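You operate a simulated robot arm through the tools that you are given. There is no shell and no other tool. Be economical: measure what you need, move in short steps, check, and stop when the job is done.

You are at the controls of a simulated robot arm. One attempt, no reset.

TASK
Adjust the scale to the 200 g weight from the open desk drawer.
Fine: zero it empty first; shut the drawer, leave the weight on the pan; the display must read 200 g.

The check looks at the end state, three seconds after you hand in, the way a careful person would. Anything else that was tipped, shoved, dropped, spilled or broken makes it a failure.

THE ROBOT
A 6-joint arm with a three-finger gripper, fixed in place. Base frame: the origin is at the foot of the arm, x ahead of it, y to its left, z up. Units: cm, degrees, N and s.
Its first joint turns from -166.0 to 166.0 degrees. Payload 4.89 kg.
The TCP is the grasp point between the finger pads, 3 cm short of the fingertips. In the tool frame z runs along the fingers and y along their closing line. Largest opening 16.4 cm; the body of the gripper starts 12.5 cm behind the TCP.
Orientation is that of the tool frame in the base frame, as a unit quaternion [x, y, z, w]. With the fingers straight down and closing along the base's y, the tool's x points along the base's -x, its y along +y and its z along -z.

THE INTERFACE
- The arm moves only by the tool send_rows. Its argument "rows" is a list of rows, each an object of numbers (a shift or turn left out is 0, a gripper value left out holds the last): "dx", "dy", "dz": the shift along the tool's x, y, z in cm; "wx", "wy", "wz": the turn, a rotation vector about the tool's x, y, z in degrees; "hand": the gripper command, from -1 (shut) to 1 (fully open), values between in proportion. In form: [{"dx": .., "dy": .., "dz": .., "wx": .., "wy": .., "wz": .., "hand": ..}, ...]. A call has 1 to 12 rows; each row is the pose to reach, as a shift and turn from the pose commanded when the call began, along the tool's axes at that moment. Each row takes 0.2 s and may step no farther than 5 cm and 8.6 degrees from the row before; otherwise, or with a gripper value out of range, the whole call is refused. Where a pose cannot be reached the arm comes as near as it can. A force on the tool above 40 N (or 10 N above the force at the start of the call, whichever is more), or a blocked arm, ends the call early, and 0.2 s more pass. Each finger travels about 10.8 cm/s and halts on what it meets, pressing with about 37 N; the grip force reading is that of the motor and also rises with nothing between the fingers. The clock runs only during rows and for 0.2 s after the last one: add rows that repeat a pose to give the fingers time. It gives the time, the measured TCP pose, the force on the tool (base axes), the opening and the grip force at its end, in the units of the frame above (readings bear some noise), with the torque about the TCP (base axes, N m) and any sound that the robot's microphone picked up.
- Cameras (640 x 400 px; columns grow to the right, rows downward): "scene" is fixed at [5.21, 49.88, 149.08]; the picture's right is [-0.36, -0.93, 0.00], its down [-0.58, 0.22, -0.78] and it looks along [0.73, -0.28, -0.62] (base axes); focal length 311 px, centre (320, 200). "wrist" rides on the gripper at [7.6, -0.2, -15.2] in the tool frame; the picture's right is [0.02, 1.00, 0.00], its down [-0.88, 0.02, -0.47] and it looks along [-0.47, 0.01, 0.88] (tool axes); focal length 247 px, centre (320, 200). There is no depth. A picture from a camera that has moved, and an enlarged one, comes with that camera's place and axes in the base frame and with its lens.
- capture(camera): a new picture of that camera. No time passes.
- raise_lower(by): slides the trunk up (or, below 0, down) by that many cm; the arm rides with it, the base frame stays. It gives what a move gives, with no picture.
- zoom(camera, box): a new picture of the part [left, top, right, bottom] of that camera's present view, enlarged. No time passes.
- job_done(): hands the job in; it is judged then, once.

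Go step by step. Nothing tells you positions but the pictures and the camera data: compare them with the known pose of the tool, close in by small moves and look again before you grip or let go. The budget is 120 turns and 64 pictures, counting those below and the enlarged ones. Unless the task says otherwise, let go and move clear before handing in, and close with one line.

The tools are called after "Call:" by a JSON object that holds its "api" and its "payload". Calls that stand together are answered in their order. send_rows: Moves the arm, as the interface text tells. Its arguments: {"type":"object","properties":{"rows":{"type":"array"}},"required":["rows"]} The other tools are called the same way: raise_lower (by) slides the trunk up or down; capture (camera) takes a picture; zoom (camera, box) takes an enlarged picture of a part of a camera's view; job_done () hands the job in.

At the start:

```text
time_s: 0.0
ee_pos: [70.57, 5.55, 113.7]
orientation: [0.0, 1.0, 0.0, 0.001]
wrist_force: [-0.5, 0.7, 0.0]
ft_torque: [-0.02, -0.04, 0.03]
finger_gap: 16.4
finger_force: 0.0
trunk travel left (down, up): [-17.5, 21.5]
```

scene: 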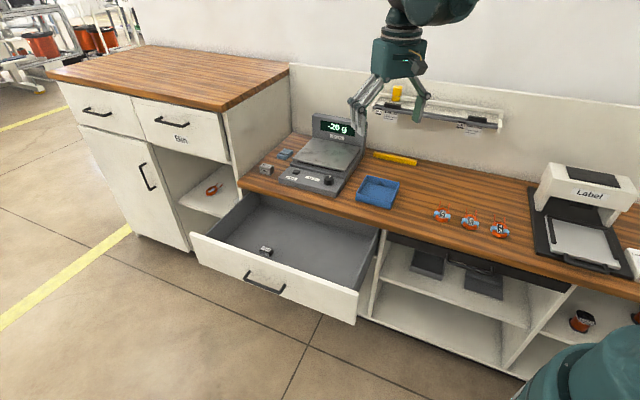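
wrist: 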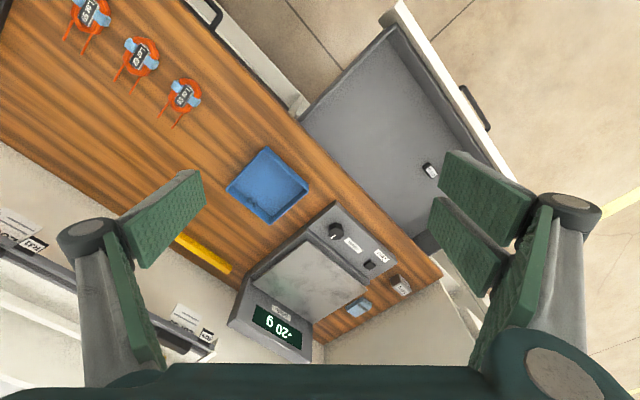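

The scale shows -20 g, with a knob and a button on its front panel, and the weight lies in the open drawer. I'll look closer first.

Call:
{"api": "zoom", "payload": {"camera": "scene", "box": [240, 100, 400, 200]}}

Call:
{"api": "zoom", "payload": {"camera": "wrist", "box": [220, 190, 460, 340]}}

Call:
{"api": "zoom", "payload": {"camera": "scene", "box": [180, 190, 400, 330]}}

```text
4.00 times, centred on (320, 150) of scene
camera zoom: at [5.21, 49.88, 149.08], right [-0.36, -0.93, 0.0], down [-0.58, 0.22, -0.78], along [0.73, -0.28, -0.62], focal length 1243 px, centre (320, 400)
```

zoom: 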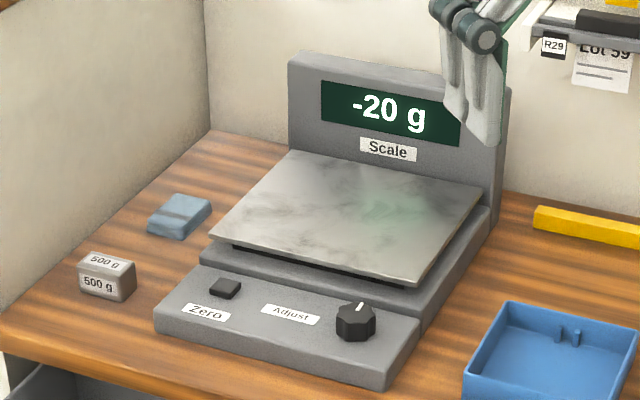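

```text
2.67 times, centred on (340, 265) of wrist
camera zoom: at [62.88, 5.5, 129.0], right [-0.02, 1.0, 0.0], down [0.88, 0.02, 0.47], along [0.47, 0.01, -0.88], focal length 659 px, centre (267, 27)
```

zoom: 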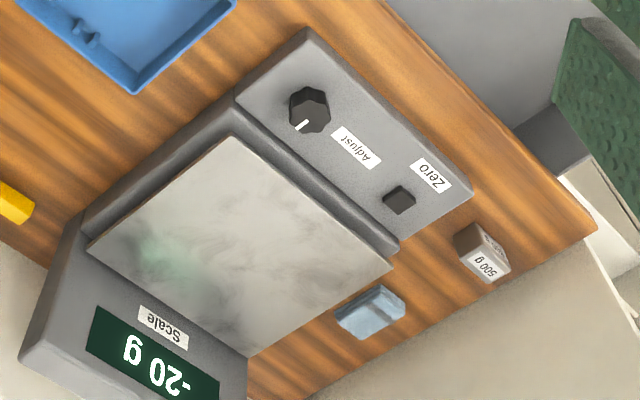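

```text
2.86 times, centred on (290, 260) of scene
camera zoom: at [5.21, 49.88, 149.08], right [-0.36, -0.93, 0.0], down [-0.58, 0.22, -0.78], along [0.73, -0.28, -0.62], focal length 888 px, centre (406, 29)
```

zoom: 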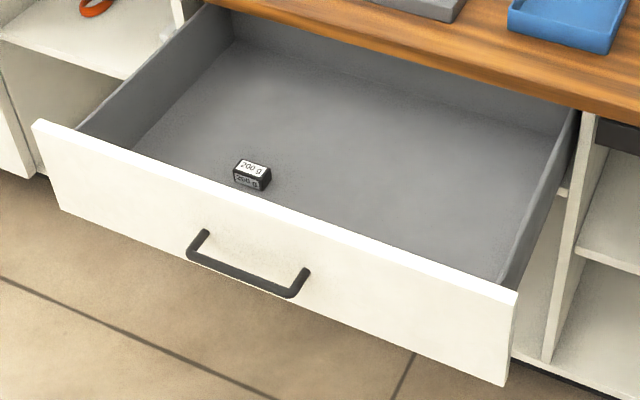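

The zero button comes out near (110.1, 20.1, 78), the knob near (98.9, 10.1, 78.5), the pan centre near (115, 5, 80.5) and the weight near (90, 40, 58). The button is beyond straight-down reach, so I'll close the hand, tilt the tool outward and see how far it gets.

Call:
{"api": "send_rows", "payload": {"rows": [{"wy": -7.5, "hand": -1}, {"wy": -15}, {"wy": -22.5}, {"wy": -30}, {"wy": -37.5}, {"wy": -40}, {"wy": -40}, {"wy": -40}]}}

```text
time_s: 1.8
ee_pos: [70.6, 5.6, 113.79]
orientation: [-0.001, 0.94, 0.0, 0.342]
wrist_force: [-0.3, -0.5, 0.7]
ft_torque: [0.01, -0.04, -0.03]
finger_gap: 0.02
finger_force: 37.0
trunk travel left (down, up): [-17.5, 21.5]
```

The tilt worked. Next I'll move to about 7 cm above the zero button.

Call:
{"api": "send_rows", "payload": {"rows": [{"dx": -1.17, "dy": 1.45, "dz": 4.35}, {"dx": -2.34, "dy": 2.9, "dz": 8.7}, {"dx": -3.5, "dy": 4.35, "dz": 13.05}, {"dx": -4.67, "dy": 5.8, "dz": 17.4}, {"dx": -5.84, "dy": 7.25, "dz": 21.75}, {"dx": -7.0, "dy": 8.7, "dz": 26.1}, {"dx": -8.18, "dy": 10.15, "dz": 30.44}, {"dx": -9.34, "dy": 11.6, "dz": 34.8}, {"dx": -10.5, "dy": 13.05, "dz": 39.14}, {"dx": -11.68, "dy": 14.5, "dz": 43.49}, {"dx": -11.68, "dy": 14.5, "dz": 43.49}]}}

Call:
{"api": "capture", "payload": {"camera": "wrist"}}

Call:
{"api": "zoom", "payload": {"camera": "scene", "box": [240, 100, 400, 200]}}

```text
time_s: 4.2
ee_pos: [107.12, 20.39, 87.88]
orientation: [0.0, 0.939, 0.0, 0.343]
wrist_force: [1.3, 0.2, 0.3]
ft_torque: [-0.01, -0.03, 0.02]
finger_gap: 0.03
finger_force: 37.2
trunk travel left (down, up): [-17.5, 21.5]
```

```text
58 pictures are left
camera wrist: at [91.64, 20.26, 94.68], right [-0.02, 1.0, -0.01], down [0.37, 0.02, 0.93], along [0.93, 0.01, -0.37], focal length 247 px, centre (320, 200)
```

wrist: 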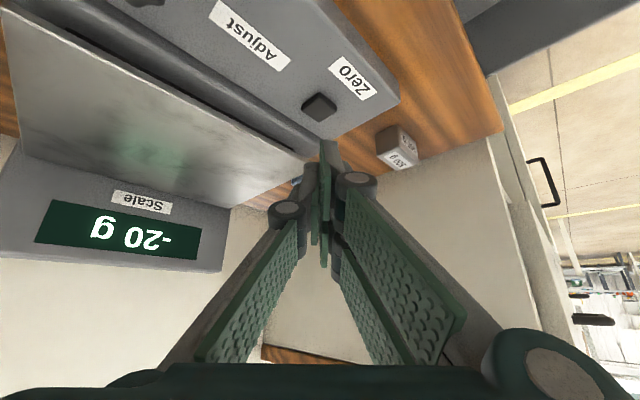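

```text
4.00 times, centred on (320, 150) of scene
camera zoom: at [5.21, 49.88, 149.08], right [-0.36, -0.93, 0.0], down [-0.58, 0.22, -0.78], along [0.73, -0.28, -0.62], focal length 1243 px, centre (320, 400)
```

zoom: 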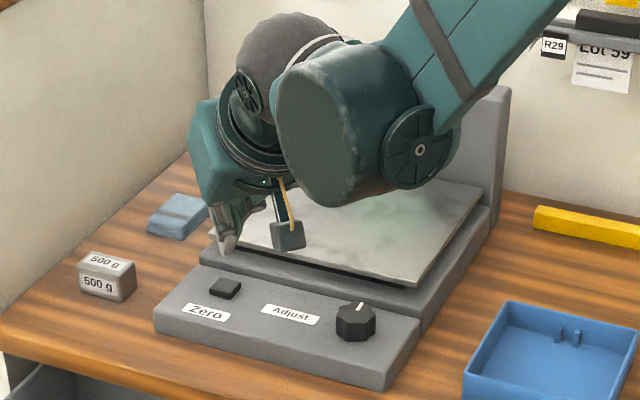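

The button checks out at about (109.9, 20.1). I'll go down 5 cm first, then press in small steps.

Call:
{"api": "send_rows", "payload": {"rows": [{"dx": 1.3, "dy": -0.12, "dz": 2.17}, {"dx": 2.6, "dy": -0.25, "dz": 4.34}, {"dx": 2.6, "dy": -0.25, "dz": 4.34}]}}

Call:
{"api": "zoom", "payload": {"camera": "scene", "box": [260, 140, 340, 190]}}

Call:
{"api": "capture", "payload": {"camera": "wrist"}}

```text
time_s: 5.0
ee_pos: [108.23, 19.9, 83.03]
orientation: [0.0, 0.94, 0.0, 0.342]
wrist_force: [0.3, -0.6, 1.2]
ft_torque: [0.01, -0.01, 0.03]
finger_gap: 0.0
finger_force: 37.6
trunk travel left (down, up): [-17.5, 21.5]
```

```text
8.00 times, centred on (300, 165) of scene
camera zoom: at [5.21, 49.88, 149.08], right [-0.36, -0.93, 0.0], down [-0.58, 0.22, -0.78], along [0.73, -0.28, -0.62], focal length 2487 px, centre (480, 480)
```

zoom: 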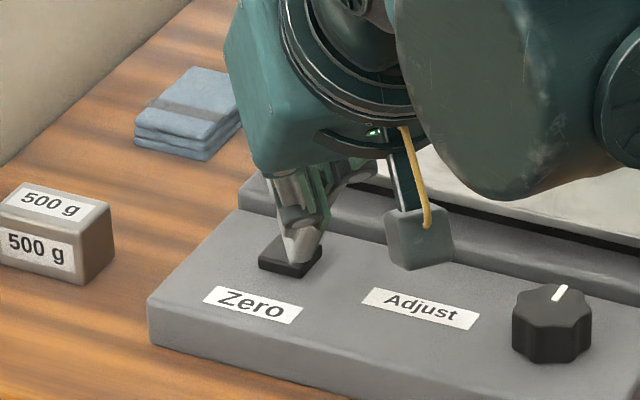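

```text
55 pictures are left
camera wrist: at [92.53, 19.87, 89.8], right [-0.02, 1.0, -0.01], down [0.37, 0.02, 0.93], along [0.93, 0.01, -0.37], focal length 247 px, centre (320, 200)
```

wrist: 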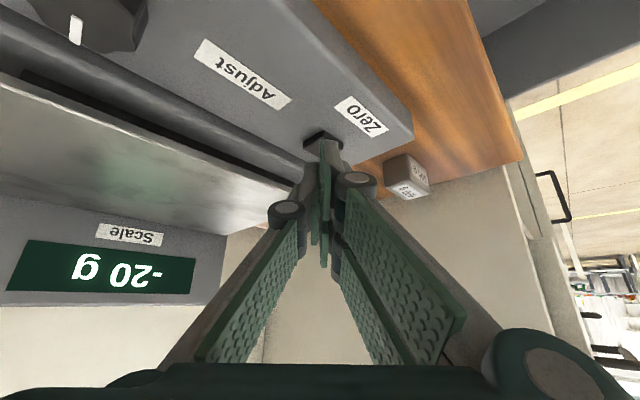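

The tip is right over the button with 1–2 cm to go, so I'll press gently.

Call:
{"api": "send_rows", "payload": {"rows": [{"dx": 0.32, "dz": 0.38}, {"dx": 0.64, "dz": 0.77}, {"dx": 0.96, "dz": 1.15}, {"dx": 1.16, "dz": 1.38}]}}

Call:
{"api": "capture", "payload": {"camera": "wrist"}}

```text
time_s: 6.0
ee_pos: [108.16, 19.7, 81.26]
orientation: [0.001, 0.94, -0.001, 0.342]
wrist_force: [-0.5, 0.8, 1.1]
ft_torque: [-0.02, -0.02, -0.03]
finger_gap: 0.0
finger_force: 37.3
trunk travel left (down, up): [-17.5, 21.5]
```

```text
54 pictures are left
camera wrist: at [92.49, 19.77, 87.91], right [-0.02, 1.0, -0.01], down [0.37, 0.02, 0.93], along [0.93, 0.01, -0.37], focal length 247 px, centre (320, 200)
```

wrist: 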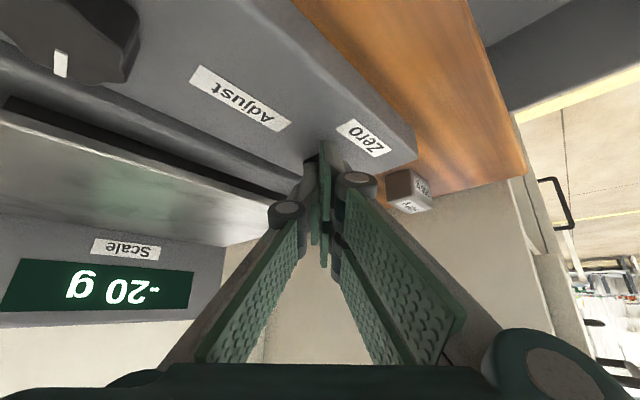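

Nothing touched yet. The lowest corner of the tip leads toward me, so I'll shift 0.6 cm outward and keep pressing down.

Call:
{"api": "send_rows", "payload": {"rows": [{"dx": -0.46, "dy": 0.2, "dz": 0.39}, {"dx": -0.2, "dy": 0.2, "dz": 0.69}, {"dx": 0.06, "dy": 0.2, "dz": 1.0}, {"dx": 0.31, "dy": 0.2, "dz": 1.3}]}}

Call:
{"api": "capture", "payload": {"camera": "wrist"}}

Call:
{"api": "zoom", "payload": {"camera": "scene", "box": [260, 140, 340, 190]}}

```text
time_s: 6.8
ee_pos: [108.78, 20.08, 80.91]
orientation: [0.0, 0.939, 0.0, 0.345]
wrist_force: [-10.7, -1.5, 30.4]
ft_torque: [0.05, 0.58, 0.03]
finger_gap: 0.02
finger_force: 37.3
trunk travel left (down, up): [-17.5, 21.5]
heard: click
stopped in row 3: the force on the tool passed its limit at 48 N (the readings are from after the stop); the commanded pose is now the measured one
```

```text
53 pictures are left
camera wrist: at [93.08, 19.97, 87.61], right [-0.02, 1.0, -0.01], down [0.37, 0.02, 0.93], along [0.93, 0.01, -0.37], focal length 247 px, centre (320, 200)
```

wrist: 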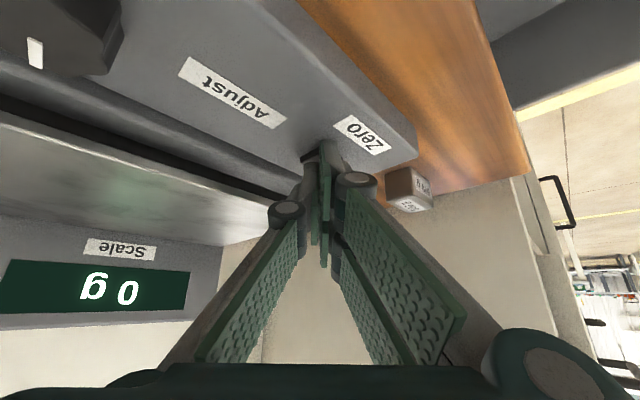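

```text
8.00 times, centred on (300, 165) of scene
camera zoom: at [5.21, 49.88, 149.08], right [-0.36, -0.93, 0.0], down [-0.58, 0.22, -0.78], along [0.73, -0.28, -0.62], focal length 2487 px, centre (480, 480)
```

zoom: 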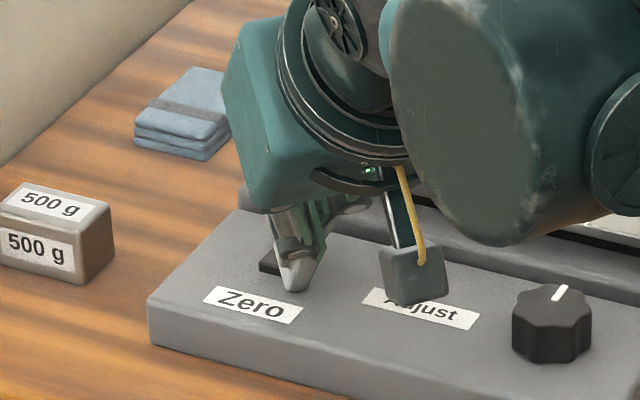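

The scale clicked and reads 0 g. Now I'll lift clear and head above the drawer.

Call:
{"api": "send_rows", "payload": {"rows": [{"dx": -2.5, "dz": -3.0}, {"dx": -5.0, "dz": -6.0}, {"dx": -6.43, "dz": -7.66}, {"dx": -5.9, "dy": 2.1, "dz": -11.6}, {"dx": -5.4, "dy": 4.3, "dz": -15.6}, {"dx": -4.85, "dy": 6.4, "dz": -19.6}, {"dx": -4.3, "dy": 8.6, "dz": -23.6}, {"dx": -3.8, "dy": 10.7, "dz": -27.6}, {"dx": -3.3, "dy": 12.8, "dz": -31.6}, {"dx": -2.75, "dy": 15, "dz": -35.5}, {"dx": -2.75, "dy": 15, "dz": -35.5, "hand": -0.2}]}}

```text
time_s: 9.2
ee_pos: [88.04, 35.08, 109.63]
orientation: [0.0, 0.939, -0.001, 0.344]
wrist_force: [0.2, -0.1, 0.0]
ft_torque: [0.06, -0.06, 0.03]
finger_gap: 6.61
finger_force: 0.2
trunk travel left (down, up): [-17.5, 21.5]
```

Untilting the tool next, then yawing it so the fingers close along the desk's length.

Call:
{"api": "send_rows", "payload": {"rows": [{"wy": 8}, {"wy": 16}, {"wy": 24}, {"wy": 32}, {"wy": 40}]}}

Call:
{"api": "send_rows", "payload": {"rows": [{"wz": 8}, {"wz": 16}, {"wz": 24}, {"wz": 32}, {"wz": 40}, {"wz": 48.2}, {"wz": 48.2}]}}

Call:
{"api": "capture", "payload": {"camera": "wrist"}}

Call:
{"api": "capture", "payload": {"camera": "scene"}}

```text
time_s: 10.4
ee_pos: [88.06, 35.12, 109.78]
orientation: [0.0, 1.0, 0.001, 0.001]
wrist_force: [-1.5, -0.4, 1.1]
ft_torque: [0.06, -0.17, 0.02]
finger_gap: 6.56
finger_force: 0.0
trunk travel left (down, up): [-17.5, 21.5]
```

```text
time_s: 12.0
ee_pos: [88.08, 34.98, 109.6]
orientation: [0.409, 0.912, 0.002, 0.001]
wrist_force: [0.3, -0.1, 0.2]
ft_torque: [0.0, 0.02, -0.03]
finger_gap: 6.59
finger_force: 0.0
trunk travel left (down, up): [-17.5, 21.5]
```

```text
51 pictures are left
camera wrist: at [82.77, 40.76, 124.8], right [0.73, 0.68, 0.0], down [0.6, -0.64, 0.47], along [0.33, -0.35, -0.88], focal length 247 px, centre (320, 200)
```

wrist: 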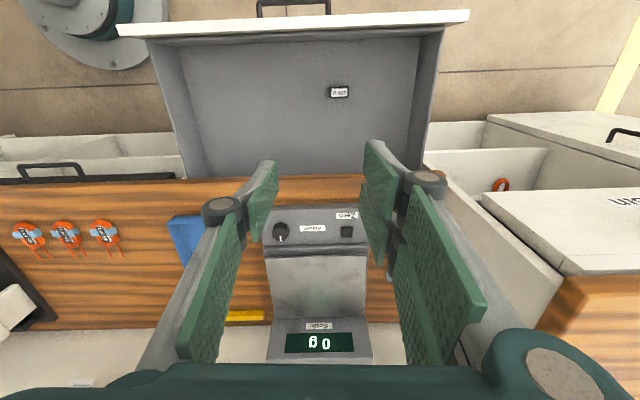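

```text
50 pictures are left
```

scene: 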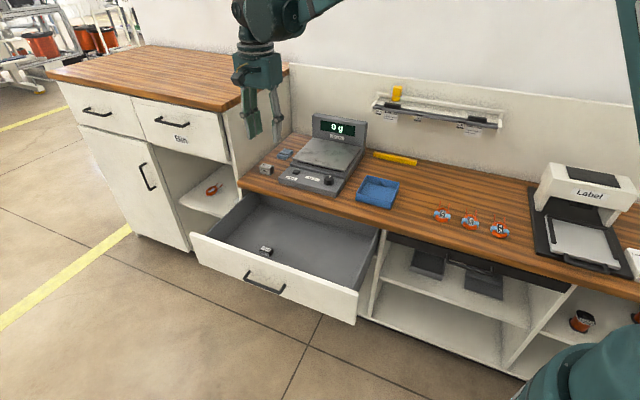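

The view is now square to the desk and confirms the weight at (90.2, 39.8). I'll go above it.

Call:
{"api": "send_rows", "payload": {"rows": [{"dx": 0.36, "dy": 0.8, "dz": 4.6}, {"dx": 0.72, "dy": 1.6, "dz": 9.2}, {"dx": 1.08, "dy": 2.4, "dz": 13.8}, {"dx": 1.44, "dy": 3.2, "dz": 18.4}, {"dx": 1.8, "dy": 4.0, "dz": 23}, {"dx": 2.18, "dy": 4.75, "dz": 27.6}, {"dx": 2.18, "dy": 4.75, "dz": 27.6}]}}

Call:
{"api": "capture", "payload": {"camera": "wrist"}}

```text
time_s: 13.6
ee_pos: [90.05, 39.71, 81.75]
orientation: [0.408, 0.913, 0.0, 0.002]
wrist_force: [0.2, 0.9, 0.0]
ft_torque: [0.03, 0.03, 0.03]
finger_gap: 6.57
finger_force: 0.1
trunk travel left (down, up): [-17.5, 21.5]
```

```text
49 pictures are left
camera wrist: at [84.9, 45.51, 96.92], right [0.73, 0.68, 0.0], down [0.6, -0.64, 0.47], along [0.33, -0.35, -0.88], focal length 247 px, centre (320, 200)
```

wrist: 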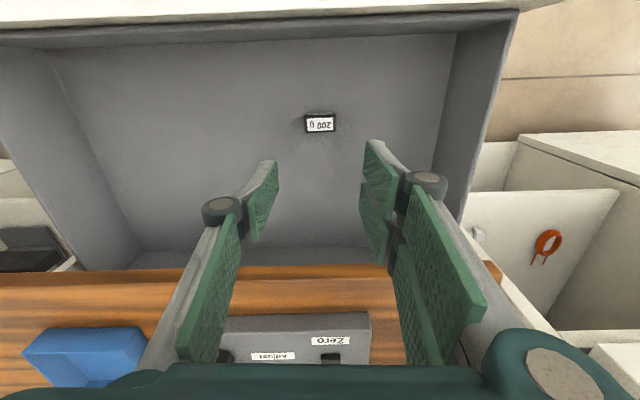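

The weight is centred under the open fingers. Going down in stages.

Call:
{"api": "send_rows", "payload": {"rows": [{"dz": 4}, {"dz": 8}, {"dz": 12}, {"dz": 15}, {"dz": 18}, {"dz": 18}]}}

Call:
{"api": "capture", "payload": {"camera": "wrist"}}

Call:
{"api": "zoom", "payload": {"camera": "scene", "box": [180, 180, 380, 305]}}

```text
time_s: 15.0
ee_pos: [90.39, 39.73, 63.78]
orientation: [0.409, 0.913, 0.001, 0.002]
wrist_force: [-0.3, -0.6, 0.4]
ft_torque: [-0.01, 0.0, -0.01]
finger_gap: 6.55
finger_force: 0.1
trunk travel left (down, up): [-17.5, 21.5]
```

```text
48 pictures are left
camera wrist: at [85.05, 45.51, 79.06], right [0.73, 0.68, 0.0], down [0.6, -0.64, 0.47], along [0.33, -0.35, -0.88], focal length 247 px, centre (320, 200)
```

wrist: 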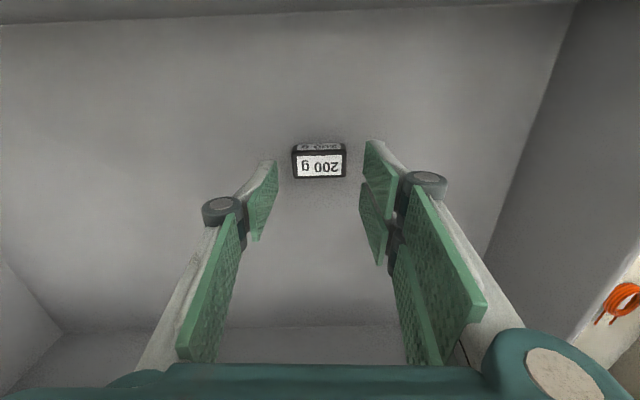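

```text
3.20 times, centred on (280, 242) of scene
camera zoom: at [5.21, 49.88, 149.08], right [-0.36, -0.93, 0.0], down [-0.58, 0.22, -0.78], along [0.73, -0.28, -0.62], focal length 995 px, centre (448, 64)
```

zoom: 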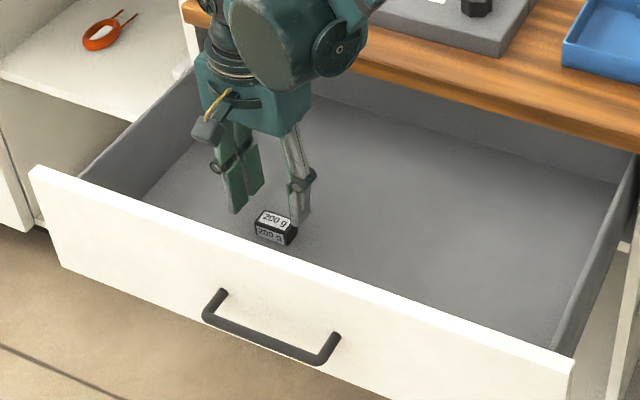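

The fingers straddle the weight. I'll creep down further, watching the force.

Call:
{"api": "send_rows", "payload": {"rows": [{"dz": 1}, {"dz": 2}, {"dz": 2.6}, {"dz": 2.6}]}}

Call:
{"api": "capture", "payload": {"camera": "wrist"}}

Call:
{"api": "zoom", "payload": {"camera": "scene", "box": [230, 215, 310, 265]}}

```text
time_s: 16.0
ee_pos: [90.37, 39.92, 61.24]
orientation: [0.409, 0.913, 0.002, 0.002]
wrist_force: [-0.2, -0.6, 0.5]
ft_torque: [0.0, -0.02, -0.02]
finger_gap: 6.57
finger_force: 0.0
trunk travel left (down, up): [-17.5, 21.5]
```

```text
46 pictures are left
camera wrist: at [85.03, 45.49, 76.52], right [0.73, 0.68, 0.0], down [0.6, -0.64, 0.47], along [0.33, -0.35, -0.88], focal length 247 px, centre (320, 200)
```

wrist: 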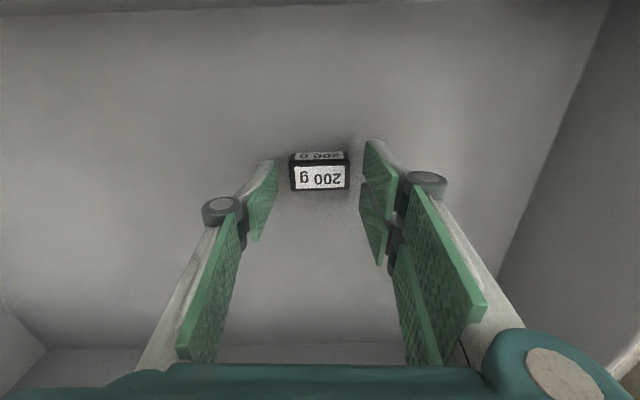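

```text
8.00 times, centred on (270, 240) of scene
camera zoom: at [5.21, 49.88, 149.08], right [-0.36, -0.93, 0.0], down [-0.58, 0.22, -0.78], along [0.73, -0.28, -0.62], focal length 2487 px, centre (720, -120)
```

zoom: 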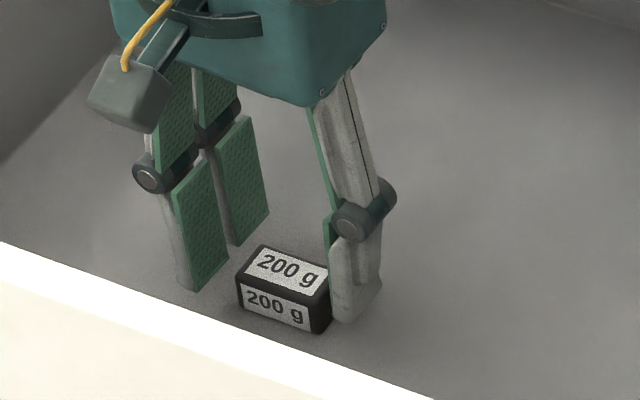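

The tips are near the weight's top edge. I'll lower about 1.3 cm more in tiny steps.

Call:
{"api": "send_rows", "payload": {"rows": [{"dz": 0.4}, {"dz": 0.7}, {"dz": 1.0}, {"dz": 1.3}, {"dz": 1.3}]}}

Call:
{"api": "zoom", "payload": {"camera": "scene", "box": [230, 215, 310, 265]}}

```text
time_s: 17.2
ee_pos: [90.33, 39.89, 59.95]
orientation: [0.408, 0.913, 0.001, 0.002]
wrist_force: [0.1, -1.0, -0.4]
ft_torque: [0.03, 0.0, -0.03]
finger_gap: 6.56
finger_force: 0.2
trunk travel left (down, up): [-17.5, 21.5]
```

```text
8.00 times, centred on (270, 240) of scene
camera zoom: at [5.21, 49.88, 149.08], right [-0.36, -0.93, 0.0], down [-0.58, 0.22, -0.78], along [0.73, -0.28, -0.62], focal length 2487 px, centre (720, -120)
```

zoom: 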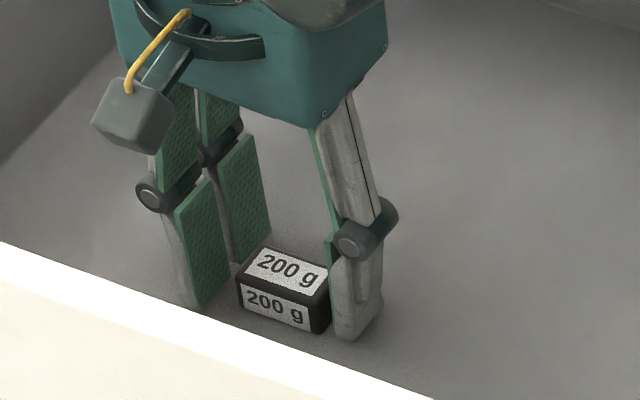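

The tips straddle the weight near the floor. Closing now.

Call:
{"api": "send_rows", "payload": {"rows": [{"hand": -0.4}, {"hand": -0.6}, {"hand": -1}, {"hand": -1}, {"hand": -1}]}}

Call:
{"api": "capture", "payload": {"camera": "wrist"}}

```text
time_s: 18.4
ee_pos: [90.24, 39.84, 60.04]
orientation: [0.409, 0.913, 0.002, 0.001]
wrist_force: [0.1, 0.3, 1.2]
ft_torque: [0.06, -0.05, 0.01]
finger_gap: 4.73
finger_force: 36.9
trunk travel left (down, up): [-17.5, 21.5]
```

```text
43 pictures are left
camera wrist: at [85.06, 45.52, 75.24], right [0.73, 0.68, 0.0], down [0.6, -0.64, 0.47], along [0.33, -0.35, -0.88], focal length 247 px, centre (320, 200)
```

wrist: 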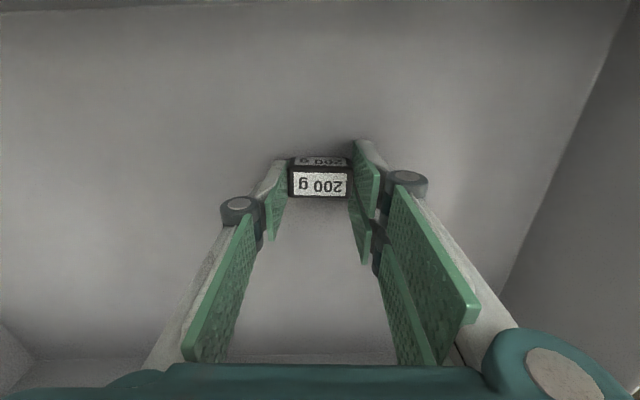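

The weight is held (gap 4.7 cm). I'll lift it straight out of the drawer.

Call:
{"api": "send_rows", "payload": {"rows": [{"dz": -2}, {"dz": -6}, {"dz": -10.5}, {"dz": -15}, {"dz": -19.5}, {"dz": -24}, {"dz": -28.5}, {"dz": -33}, {"dz": -37}, {"dz": -37}]}}

Call:
{"api": "send_rows", "payload": {"rows": [{"wz": -8}, {"wz": -16}, {"wz": -24}, {"wz": -32}, {"wz": -40}, {"wz": -48.2}]}}

Call:
{"api": "capture", "payload": {"camera": "wrist"}}

```text
time_s: 20.6
ee_pos: [90.33, 39.86, 97.34]
orientation: [0.408, 0.913, 0.0, 0.002]
wrist_force: [-0.8, 0.1, -2.2]
ft_torque: [0.03, -0.08, 0.0]
finger_gap: 4.72
finger_force: 37.6
trunk travel left (down, up): [-17.5, 21.5]
```

```text
time_s: 22.0
ee_pos: [90.42, 39.81, 97.18]
orientation: [-0.001, 1.0, 0.0, 0.002]
wrist_force: [0.2, 0.6, -1.8]
ft_torque: [-0.01, 0.0, 0.0]
finger_gap: 4.73
finger_force: 37.1
trunk travel left (down, up): [-17.5, 21.5]
```

```text
42 pictures are left
camera wrist: at [82.56, 39.69, 112.25], right [-0.02, 1.0, 0.0], down [0.88, 0.02, 0.48], along [0.48, 0.01, -0.88], focal length 247 px, centre (320, 200)
```

wrist: 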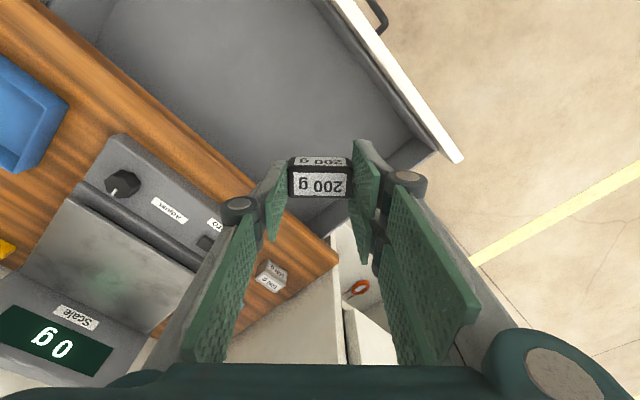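

The weight is secure. Now I'll swing over in front of the pan and see how far the upright tool reaches.

Call:
{"api": "send_rows", "payload": {"rows": [{"dy": -4.5}, {"dy": -9}, {"dy": -13.5}, {"dy": -18}, {"dy": -22.5}, {"dy": -27}, {"dy": -31.5}, {"dx": -4, "dy": -34}, {"dx": -8, "dy": -36, "dz": 2}, {"dx": -12, "dy": -36, "dz": 4}, {"dx": -16, "dy": -36, "dz": 5}, {"dx": -16, "dy": -36, "dz": 5}]}}

Call:
{"api": "capture", "payload": {"camera": "wrist"}}

Call:
{"api": "capture", "payload": {"camera": "scene"}}

```text
time_s: 24.6
ee_pos: [106.36, 3.99, 92.06]
orientation: [0.0, 1.0, 0.0, 0.003]
wrist_force: [0.0, 0.2, -3.5]
ft_torque: [0.04, 0.08, 0.0]
finger_gap: 4.75
finger_force: 37.2
trunk travel left (down, up): [-17.5, 21.5]
```

```text
41 pictures are left
camera wrist: at [98.61, 3.89, 107.28], right [-0.02, 1.0, 0.0], down [0.88, 0.02, 0.48], along [0.48, 0.01, -0.88], focal length 247 px, centre (320, 200)
```

wrist: 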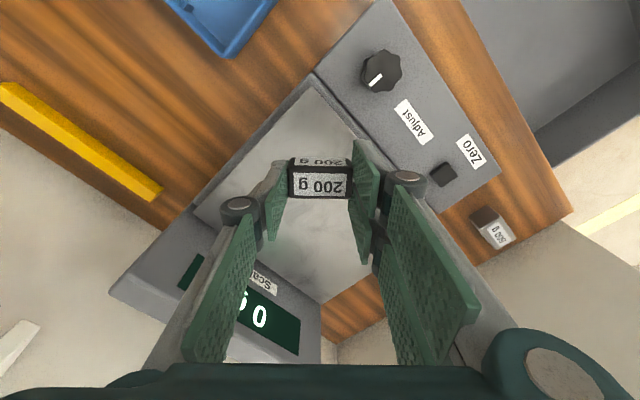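

```text
40 pictures are left
```

scene: 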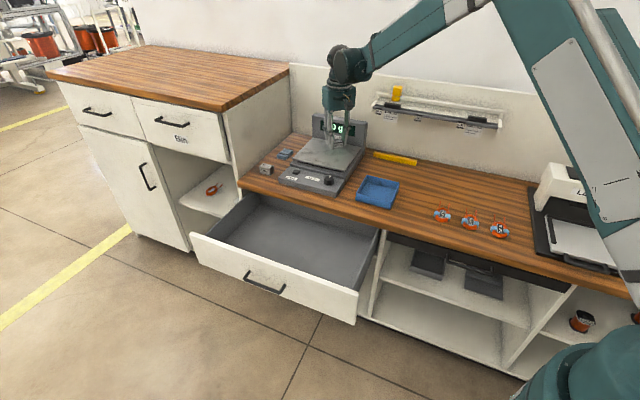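

Reach is fine upright. I'll go a bit further in and descend toward the pan.

Call:
{"api": "send_rows", "payload": {"rows": [{"dx": -2}, {"dx": -4}, {"dx": -4, "dz": 2.5}, {"dx": -4, "dz": 5}, {"dx": -4, "dz": 6}, {"dx": -4, "dz": 6}]}}

Call:
{"api": "zoom", "payload": {"camera": "scene", "box": [280, 100, 380, 163]}}

Call:
{"api": "capture", "payload": {"camera": "wrist"}}

```text
time_s: 26.0
ee_pos: [110.31, 3.89, 86.08]
orientation: [0.0, 1.0, 0.0, 0.001]
wrist_force: [0.1, 0.1, -3.9]
ft_torque: [-0.01, 0.02, -0.01]
finger_gap: 4.75
finger_force: 37.0
trunk travel left (down, up): [-17.5, 21.5]
```

```text
6.35 times, centred on (330, 132) of scene
camera zoom: at [5.21, 49.88, 149.08], right [-0.36, -0.93, 0.0], down [-0.58, 0.22, -0.78], along [0.73, -0.28, -0.62], focal length 1974 px, centre (256, 635)
```

zoom: 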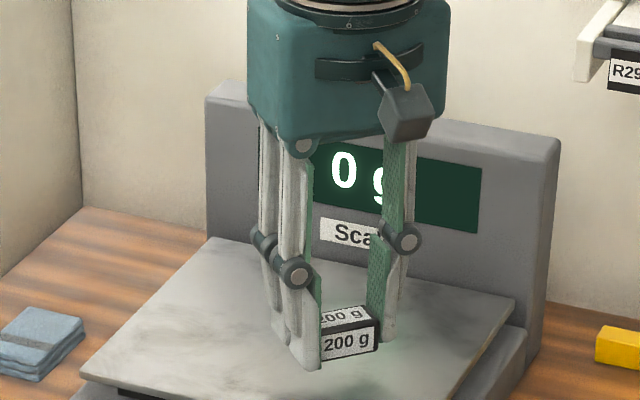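

```text
38 pictures are left
camera wrist: at [102.56, 3.78, 101.25], right [-0.02, 1.0, 0.0], down [0.88, 0.02, 0.48], along [0.48, 0.01, -0.88], focal length 247 px, centre (320, 200)
```

wrist: 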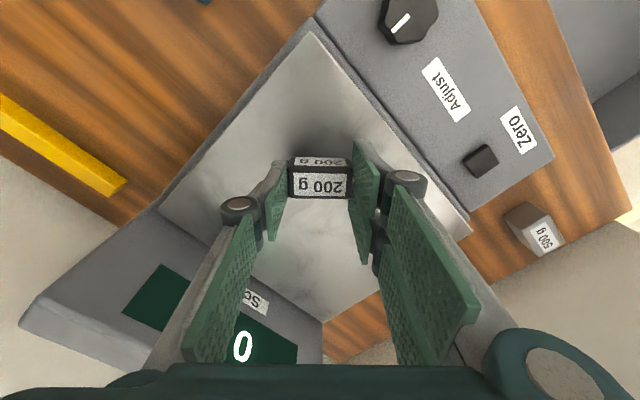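

Almost there. Lowering in tiny steps until the weight touches the pan.

Call:
{"api": "send_rows", "payload": {"rows": [{"dz": 0.4}, {"dz": 0.8}, {"dz": 1.2}, {"dz": 1.2}]}}

Call:
{"api": "zoom", "payload": {"camera": "scene", "box": [300, 110, 364, 150]}}

```text
time_s: 27.0
ee_pos: [110.25, 3.92, 84.89]
orientation: [-0.001, 1.0, 0.0, 0.002]
wrist_force: [0.9, 0.0, -2.6]
ft_torque: [0.0, 0.03, -0.01]
finger_gap: 4.74
finger_force: 37.0
trunk travel left (down, up): [-17.5, 21.5]
```

```text
10.00 times, centred on (332, 130) of scene
camera zoom: at [5.21, 49.88, 149.08], right [-0.36, -0.93, 0.0], down [-0.58, 0.22, -0.78], along [0.73, -0.28, -0.62], focal length 3108 px, centre (200, 900)
```

zoom: 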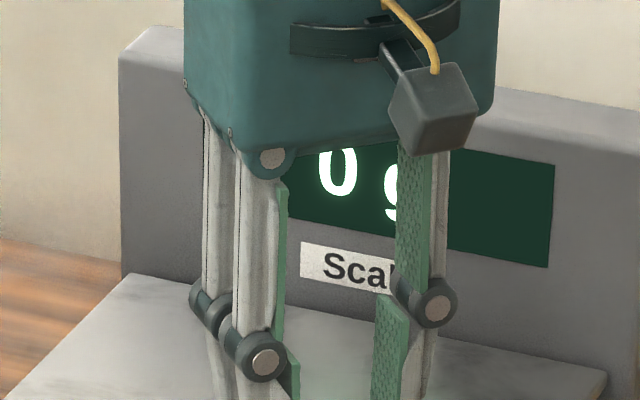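

Call:
{"api": "send_rows", "payload": {"rows": [{"dz": 0.25}, {"dz": 0.5}, {"dz": 0.75}, {"dz": 0.75}]}}

Call:
{"api": "zoom", "payload": {"camera": "scene", "box": [290, 115, 370, 165]}}

```text
time_s: 28.0
ee_pos: [110.31, 3.91, 84.13]
orientation: [0.0, 1.0, 0.0, 0.002]
wrist_force: [0.1, 0.1, -2.4]
ft_torque: [-0.05, 0.03, -0.01]
finger_gap: 4.75
finger_force: 36.8
trunk travel left (down, up): [-17.5, 21.5]
```

```text
8.00 times, centred on (330, 140) of scene
camera zoom: at [5.21, 49.88, 149.08], right [-0.36, -0.93, 0.0], down [-0.58, 0.22, -0.78], along [0.73, -0.28, -0.62], focal length 2487 px, centre (240, 680)
```

zoom: 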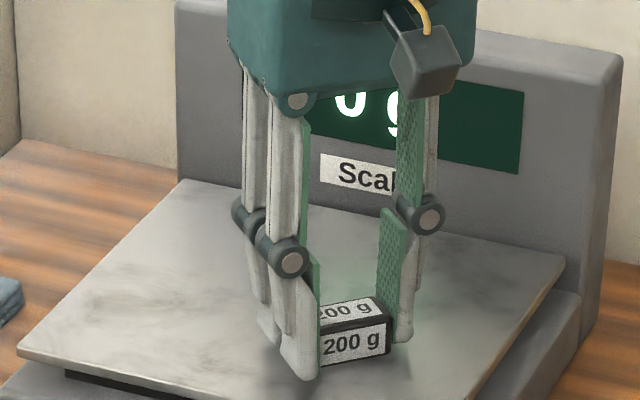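

Still no contact (0 g shown), and the shadow is close. I'll keep creeping down.

Call:
{"api": "send_rows", "payload": {"rows": [{"dz": 0.2}, {"dz": 0.4}, {"dz": 0.6}, {"dz": 0.6}]}}

Call:
{"api": "zoom", "payload": {"camera": "scene", "box": [290, 115, 370, 165]}}

```text
time_s: 29.0
ee_pos: [110.19, 3.82, 83.65]
orientation: [0.0, 1.0, -0.001, 0.001]
wrist_force: [2.0, 0.7, 3.5]
ft_torque: [0.19, -0.01, -0.06]
finger_gap: 4.78
finger_force: 37.9
trunk travel left (down, up): [-17.5, 21.5]
```

```text
8.00 times, centred on (330, 140) of scene
camera zoom: at [5.21, 49.88, 149.08], right [-0.36, -0.93, 0.0], down [-0.58, 0.22, -0.78], along [0.73, -0.28, -0.62], focal length 2487 px, centre (240, 680)
```

zoom: 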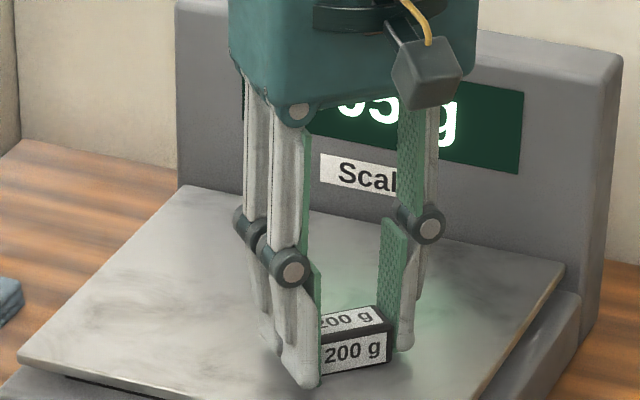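

It has touched (about 6 N). I'll open the fingers and rise straight up.

Call:
{"api": "send_rows", "payload": {"rows": [{"hand": -0.35}, {"hand": -0.15}, {"hand": -0.15}, {"dz": -2, "hand": -0.15}, {"dz": -6}, {"dz": -10}, {"dz": -14}, {"dz": -14}]}}

Call:
{"api": "capture", "payload": {"camera": "wrist"}}

Call:
{"api": "zoom", "payload": {"camera": "scene", "box": [260, 110, 372, 180]}}

```text
time_s: 30.8
ee_pos: [110.17, 3.69, 97.67]
orientation: [-0.001, 1.0, 0.001, 0.002]
wrist_force: [-0.7, -0.5, 0.9]
ft_torque: [0.03, -0.05, -0.02]
finger_gap: 6.97
finger_force: 0.0
trunk travel left (down, up): [-17.5, 21.5]
```

```text
34 pictures are left
camera wrist: at [102.52, 3.62, 112.92], right [-0.02, 1.0, 0.0], down [0.88, 0.02, 0.48], along [0.48, 0.01, -0.88], focal length 247 px, centre (320, 200)
```

wrist: 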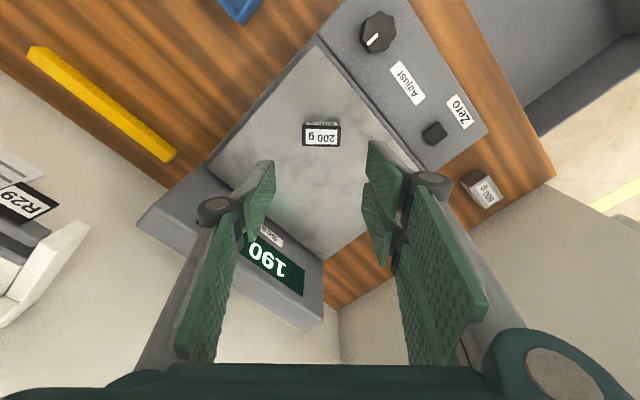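

```text
5.71 times, centred on (316, 145) of scene
camera zoom: at [5.21, 49.88, 149.08], right [-0.36, -0.93, 0.0], down [-0.58, 0.22, -0.78], along [0.73, -0.28, -0.62], focal length 1776 px, centre (343, 514)
```

zoom: 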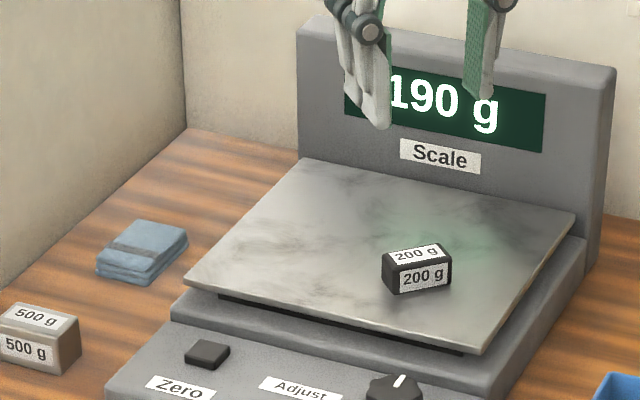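

The display reads 190 g, so the knob has to bring up 10 g more. I'll move above the knob at (99.1, 10.1) and yaw so the fingers close along the panel.

Call:
{"api": "send_rows", "payload": {"rows": [{"dx": 3.7, "dy": 2.1}, {"dx": 7.4, "dy": 4.3}, {"dx": 11.1, "dy": 6.4}, {"dx": 11.1, "dy": 6.4, "wz": 8}, {"dx": 11.1, "dy": 6.4, "wz": 16}, {"dx": 11.1, "dy": 6.4, "wz": 24}, {"dx": 11.1, "dy": 6.4, "wz": 32}, {"dx": 11.1, "dy": 6.4, "wz": 40}, {"dx": 11.1, "dy": 6.4, "wz": 48}, {"dx": 11.1, "dy": 6.4, "wz": 48}]}}

Call:
{"api": "capture", "payload": {"camera": "wrist"}}

```text
time_s: 33.0
ee_pos: [99.05, 10.2, 97.48]
orientation: [0.408, 0.913, 0.002, 0.002]
wrist_force: [0.1, 0.4, 0.0]
ft_torque: [-0.01, 0.01, 0.01]
finger_gap: 6.98
finger_force: 0.1
trunk travel left (down, up): [-17.5, 21.5]
```

```text
32 pictures are left
camera wrist: at [93.8, 15.88, 112.72], right [0.73, 0.68, 0.0], down [0.6, -0.64, 0.47], along [0.33, -0.34, -0.88], focal length 247 px, centre (320, 200)
```

wrist: 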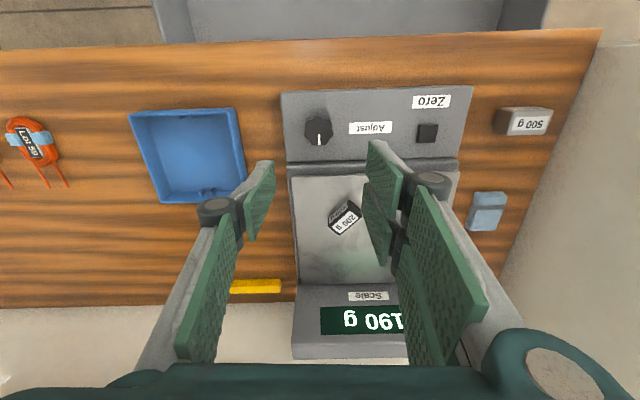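

The knob sits squarely between the fingers. Descending.

Call:
{"api": "send_rows", "payload": {"rows": [{"dx": 0.1, "dz": 4}, {"dx": 0.1, "dz": 8}, {"dx": 0.1, "dz": 11.5}, {"dx": 0.1, "dz": 13.0}, {"dx": 0.1, "dz": 13.0}]}}

Call:
{"api": "capture", "payload": {"camera": "wrist"}}

Call:
{"api": "zoom", "payload": {"camera": "scene", "box": [290, 145, 370, 195]}}

```text
time_s: 34.2
ee_pos: [98.96, 10.31, 84.61]
orientation: [0.407, 0.913, 0.0, 0.001]
wrist_force: [1.1, 0.6, -0.5]
ft_torque: [0.0, 0.03, -0.02]
finger_gap: 6.97
finger_force: 0.0
trunk travel left (down, up): [-17.5, 21.5]
```

```text
31 pictures are left
camera wrist: at [93.71, 15.95, 99.79], right [0.73, 0.69, 0.0], down [0.6, -0.64, 0.47], along [0.33, -0.34, -0.88], focal length 247 px, centre (320, 200)
```

wrist: 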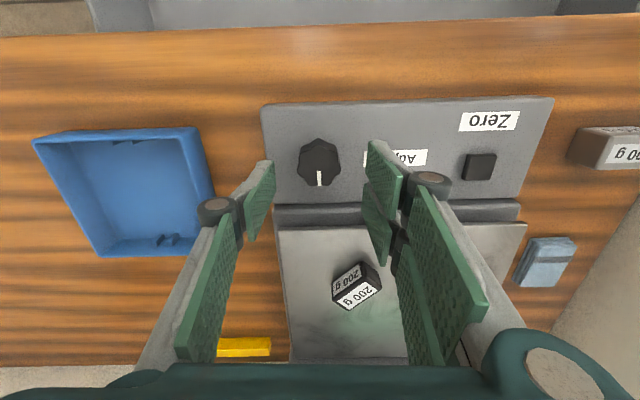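

```text
8.00 times, centred on (330, 170) of scene
camera zoom: at [5.21, 49.88, 149.08], right [-0.36, -0.93, 0.0], down [-0.58, 0.22, -0.78], along [0.73, -0.28, -0.62], focal length 2487 px, centre (240, 440)
```

zoom: 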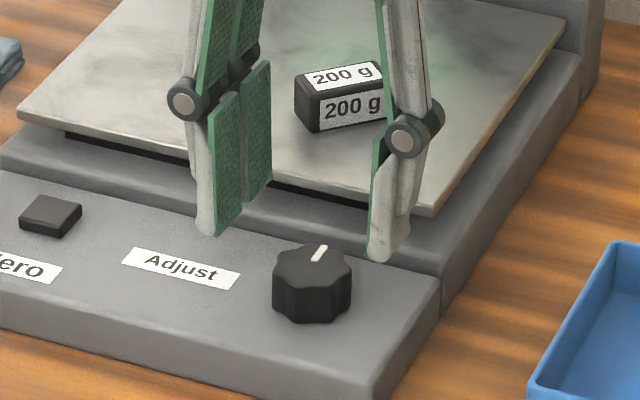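

Aligned. Lowering so the tips sit beside the knob, just above the panel.

Call:
{"api": "send_rows", "payload": {"rows": [{"dx": 0.15, "dy": 0.15, "dz": 1}, {"dx": 0.15, "dy": 0.15, "dz": 2}, {"dx": 0.15, "dy": 0.15, "dz": 2.8}, {"dx": 0.15, "dy": 0.15, "dz": 3.3}, {"dx": 0.15, "dy": 0.15, "dz": 3.3}]}}

Call:
{"api": "capture", "payload": {"camera": "wrist"}}

Call:
{"api": "zoom", "payload": {"camera": "scene", "box": [290, 145, 370, 195]}}

```text
time_s: 35.4
ee_pos: [99.02, 10.43, 81.19]
orientation: [0.407, 0.913, 0.001, 0.002]
wrist_force: [0.2, 0.4, -0.7]
ft_torque: [0.02, 0.0, -0.08]
finger_gap: 6.96
finger_force: 0.0
trunk travel left (down, up): [-17.5, 21.5]
```

```text
29 pictures are left
camera wrist: at [93.79, 16.14, 96.46], right [0.73, 0.69, 0.0], down [0.6, -0.64, 0.47], along [0.33, -0.34, -0.88], focal length 247 px, centre (320, 200)
```

wrist: 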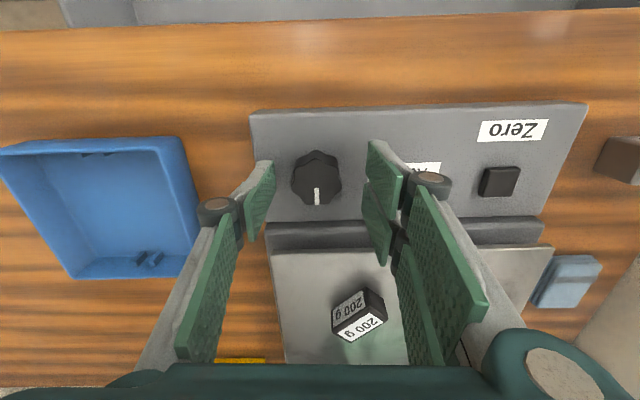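

```text
8.00 times, centred on (330, 170) of scene
camera zoom: at [5.21, 49.88, 149.08], right [-0.36, -0.93, 0.0], down [-0.58, 0.22, -0.78], along [0.73, -0.28, -0.62], focal length 2487 px, centre (240, 440)
```

zoom: 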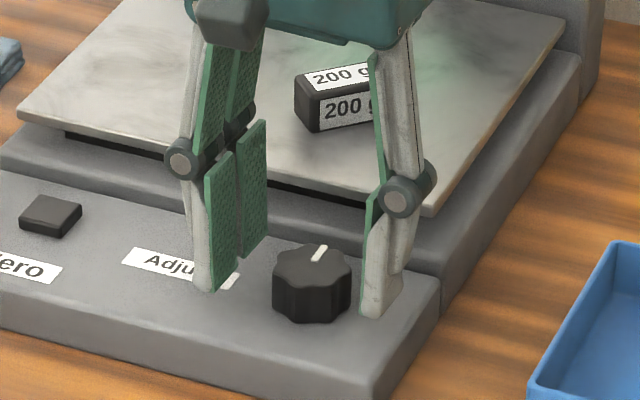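

Good alignment. I'll shift 0.2 cm sideways to centre on the knob, then close.

Call:
{"api": "send_rows", "payload": {"rows": [{"dy": -0.2, "dz": 0.2}, {"dy": -0.2, "dz": 0.2, "hand": -0.4}, {"dy": -0.2, "dz": 0.2, "hand": -0.6}, {"dy": -0.2, "dz": 0.2, "hand": -1}, {"dy": -0.2, "dz": 0.2, "hand": -1}]}}

Call:
{"api": "capture", "payload": {"camera": "wrist"}}

Call:
{"api": "zoom", "payload": {"camera": "scene", "box": [290, 110, 386, 170]}}

```text
time_s: 36.6
ee_pos: [98.82, 10.23, 81.19]
orientation: [0.406, 0.914, 0.0, 0.002]
wrist_force: [-11.9, -5.6, -6.7]
ft_torque: [-0.2, 0.43, -0.02]
finger_gap: 3.69
finger_force: 45.4
trunk travel left (down, up): [-17.5, 21.5]
```

```text
27 pictures are left
camera wrist: at [93.62, 15.95, 96.27], right [0.73, 0.69, 0.0], down [0.6, -0.64, 0.47], along [0.33, -0.34, -0.88], focal length 247 px, centre (320, 200)
```

wrist: 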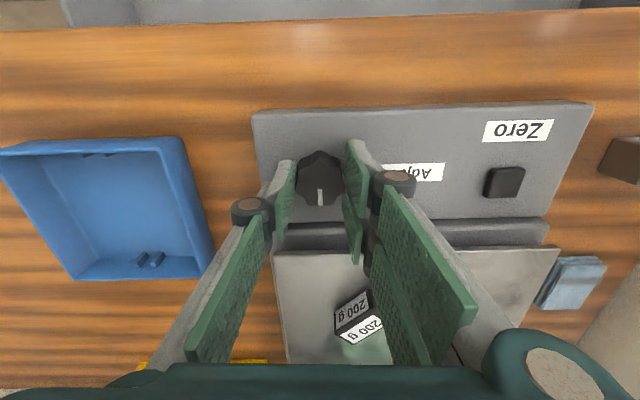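

```text
6.67 times, centred on (338, 140) of scene
camera zoom: at [5.21, 49.88, 149.08], right [-0.36, -0.93, 0.0], down [-0.58, 0.22, -0.78], along [0.73, -0.28, -0.62], focal length 2072 px, centre (200, 600)
```

zoom: 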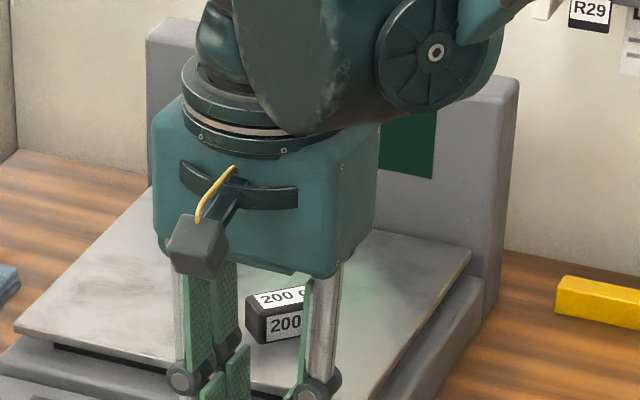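

The knob is gripped (gap 3.7 cm). I'll turn it 20° clockwise seen from above, then release and check the display.

Call:
{"api": "send_rows", "payload": {"rows": [{"wz": 4}, {"wz": 8}, {"wz": 12}, {"wz": 16}, {"wz": 20}, {"wz": 20}]}}

Call:
{"api": "capture", "payload": {"camera": "wrist"}}

Call:
{"api": "capture", "payload": {"camera": "scene"}}

```text
time_s: 38.0
ee_pos: [98.93, 10.3, 81.0]
orientation: [0.56, 0.828, 0.0, 0.001]
wrist_force: [-24.6, -16.5, -11.8]
ft_torque: [-0.7, 0.55, -0.06]
finger_gap: 3.7
finger_force: 45.0
trunk travel left (down, up): [-17.5, 21.5]
```

```text
25 pictures are left
camera wrist: at [95.89, 17.43, 96.28], right [0.92, 0.39, 0.0], down [0.35, -0.81, 0.47], along [0.19, -0.43, -0.88], focal length 247 px, centre (320, 200)
```

wrist: 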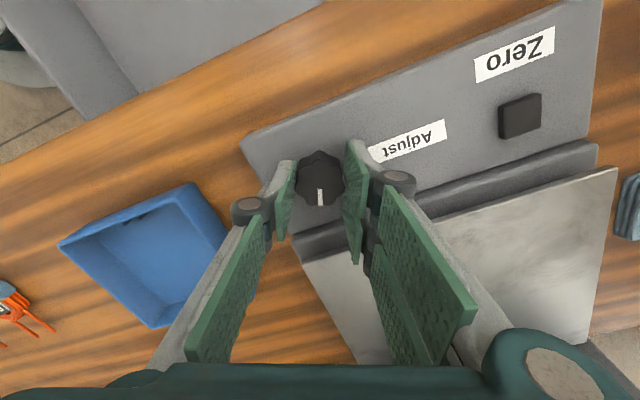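

```text
24 pictures are left
```

scene: 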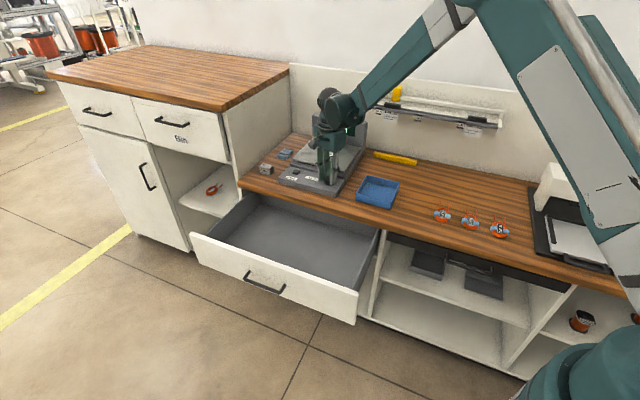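

The knob turned with the fingers, and some side load built up. Releasing and rising to read the display.

Call:
{"api": "send_rows", "payload": {"rows": [{"hand": -0.4}, {"hand": -0.15}, {"hand": -0.15}, {"dz": -4}, {"dz": -8}, {"dz": -12}, {"dz": -16}, {"dz": -16}]}}

Call:
{"api": "capture", "payload": {"camera": "wrist"}}

Call:
{"api": "zoom", "payload": {"camera": "scene", "box": [290, 100, 386, 160]}}

```text
time_s: 39.8
ee_pos: [98.91, 10.51, 97.08]
orientation: [0.56, 0.829, 0.001, 0.001]
wrist_force: [0.5, -0.5, 0.2]
ft_torque: [0.03, -0.03, -0.04]
finger_gap: 6.94
finger_force: 0.0
trunk travel left (down, up): [-17.5, 21.5]
```

```text
23 pictures are left
camera wrist: at [95.85, 17.68, 112.3], right [0.92, 0.39, 0.0], down [0.35, -0.81, 0.47], along [0.19, -0.43, -0.88], focal length 247 px, centre (320, 200)
```

wrist: 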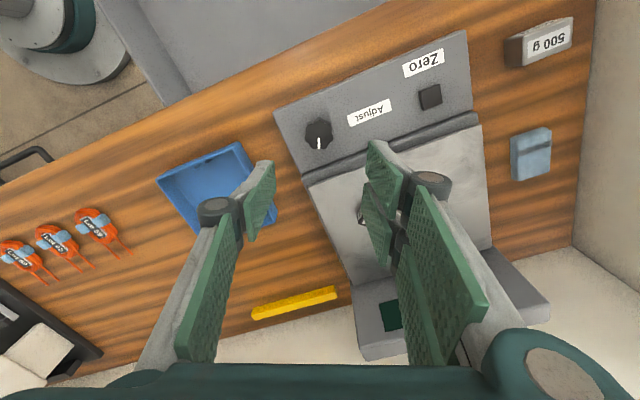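

```text
6.67 times, centred on (338, 130) of scene
camera zoom: at [5.21, 49.88, 149.08], right [-0.36, -0.93, 0.0], down [-0.58, 0.22, -0.78], along [0.73, -0.28, -0.62], focal length 2072 px, centre (200, 667)
```

zoom: 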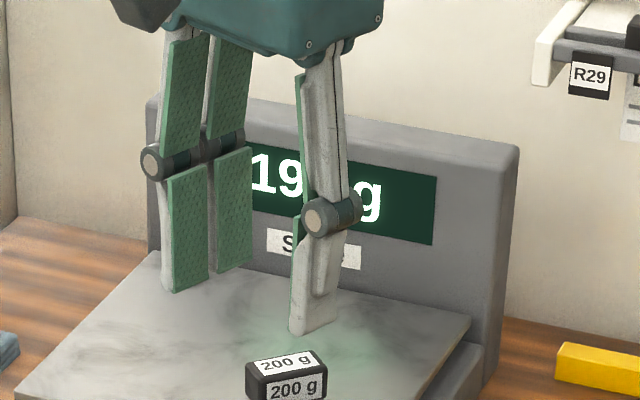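

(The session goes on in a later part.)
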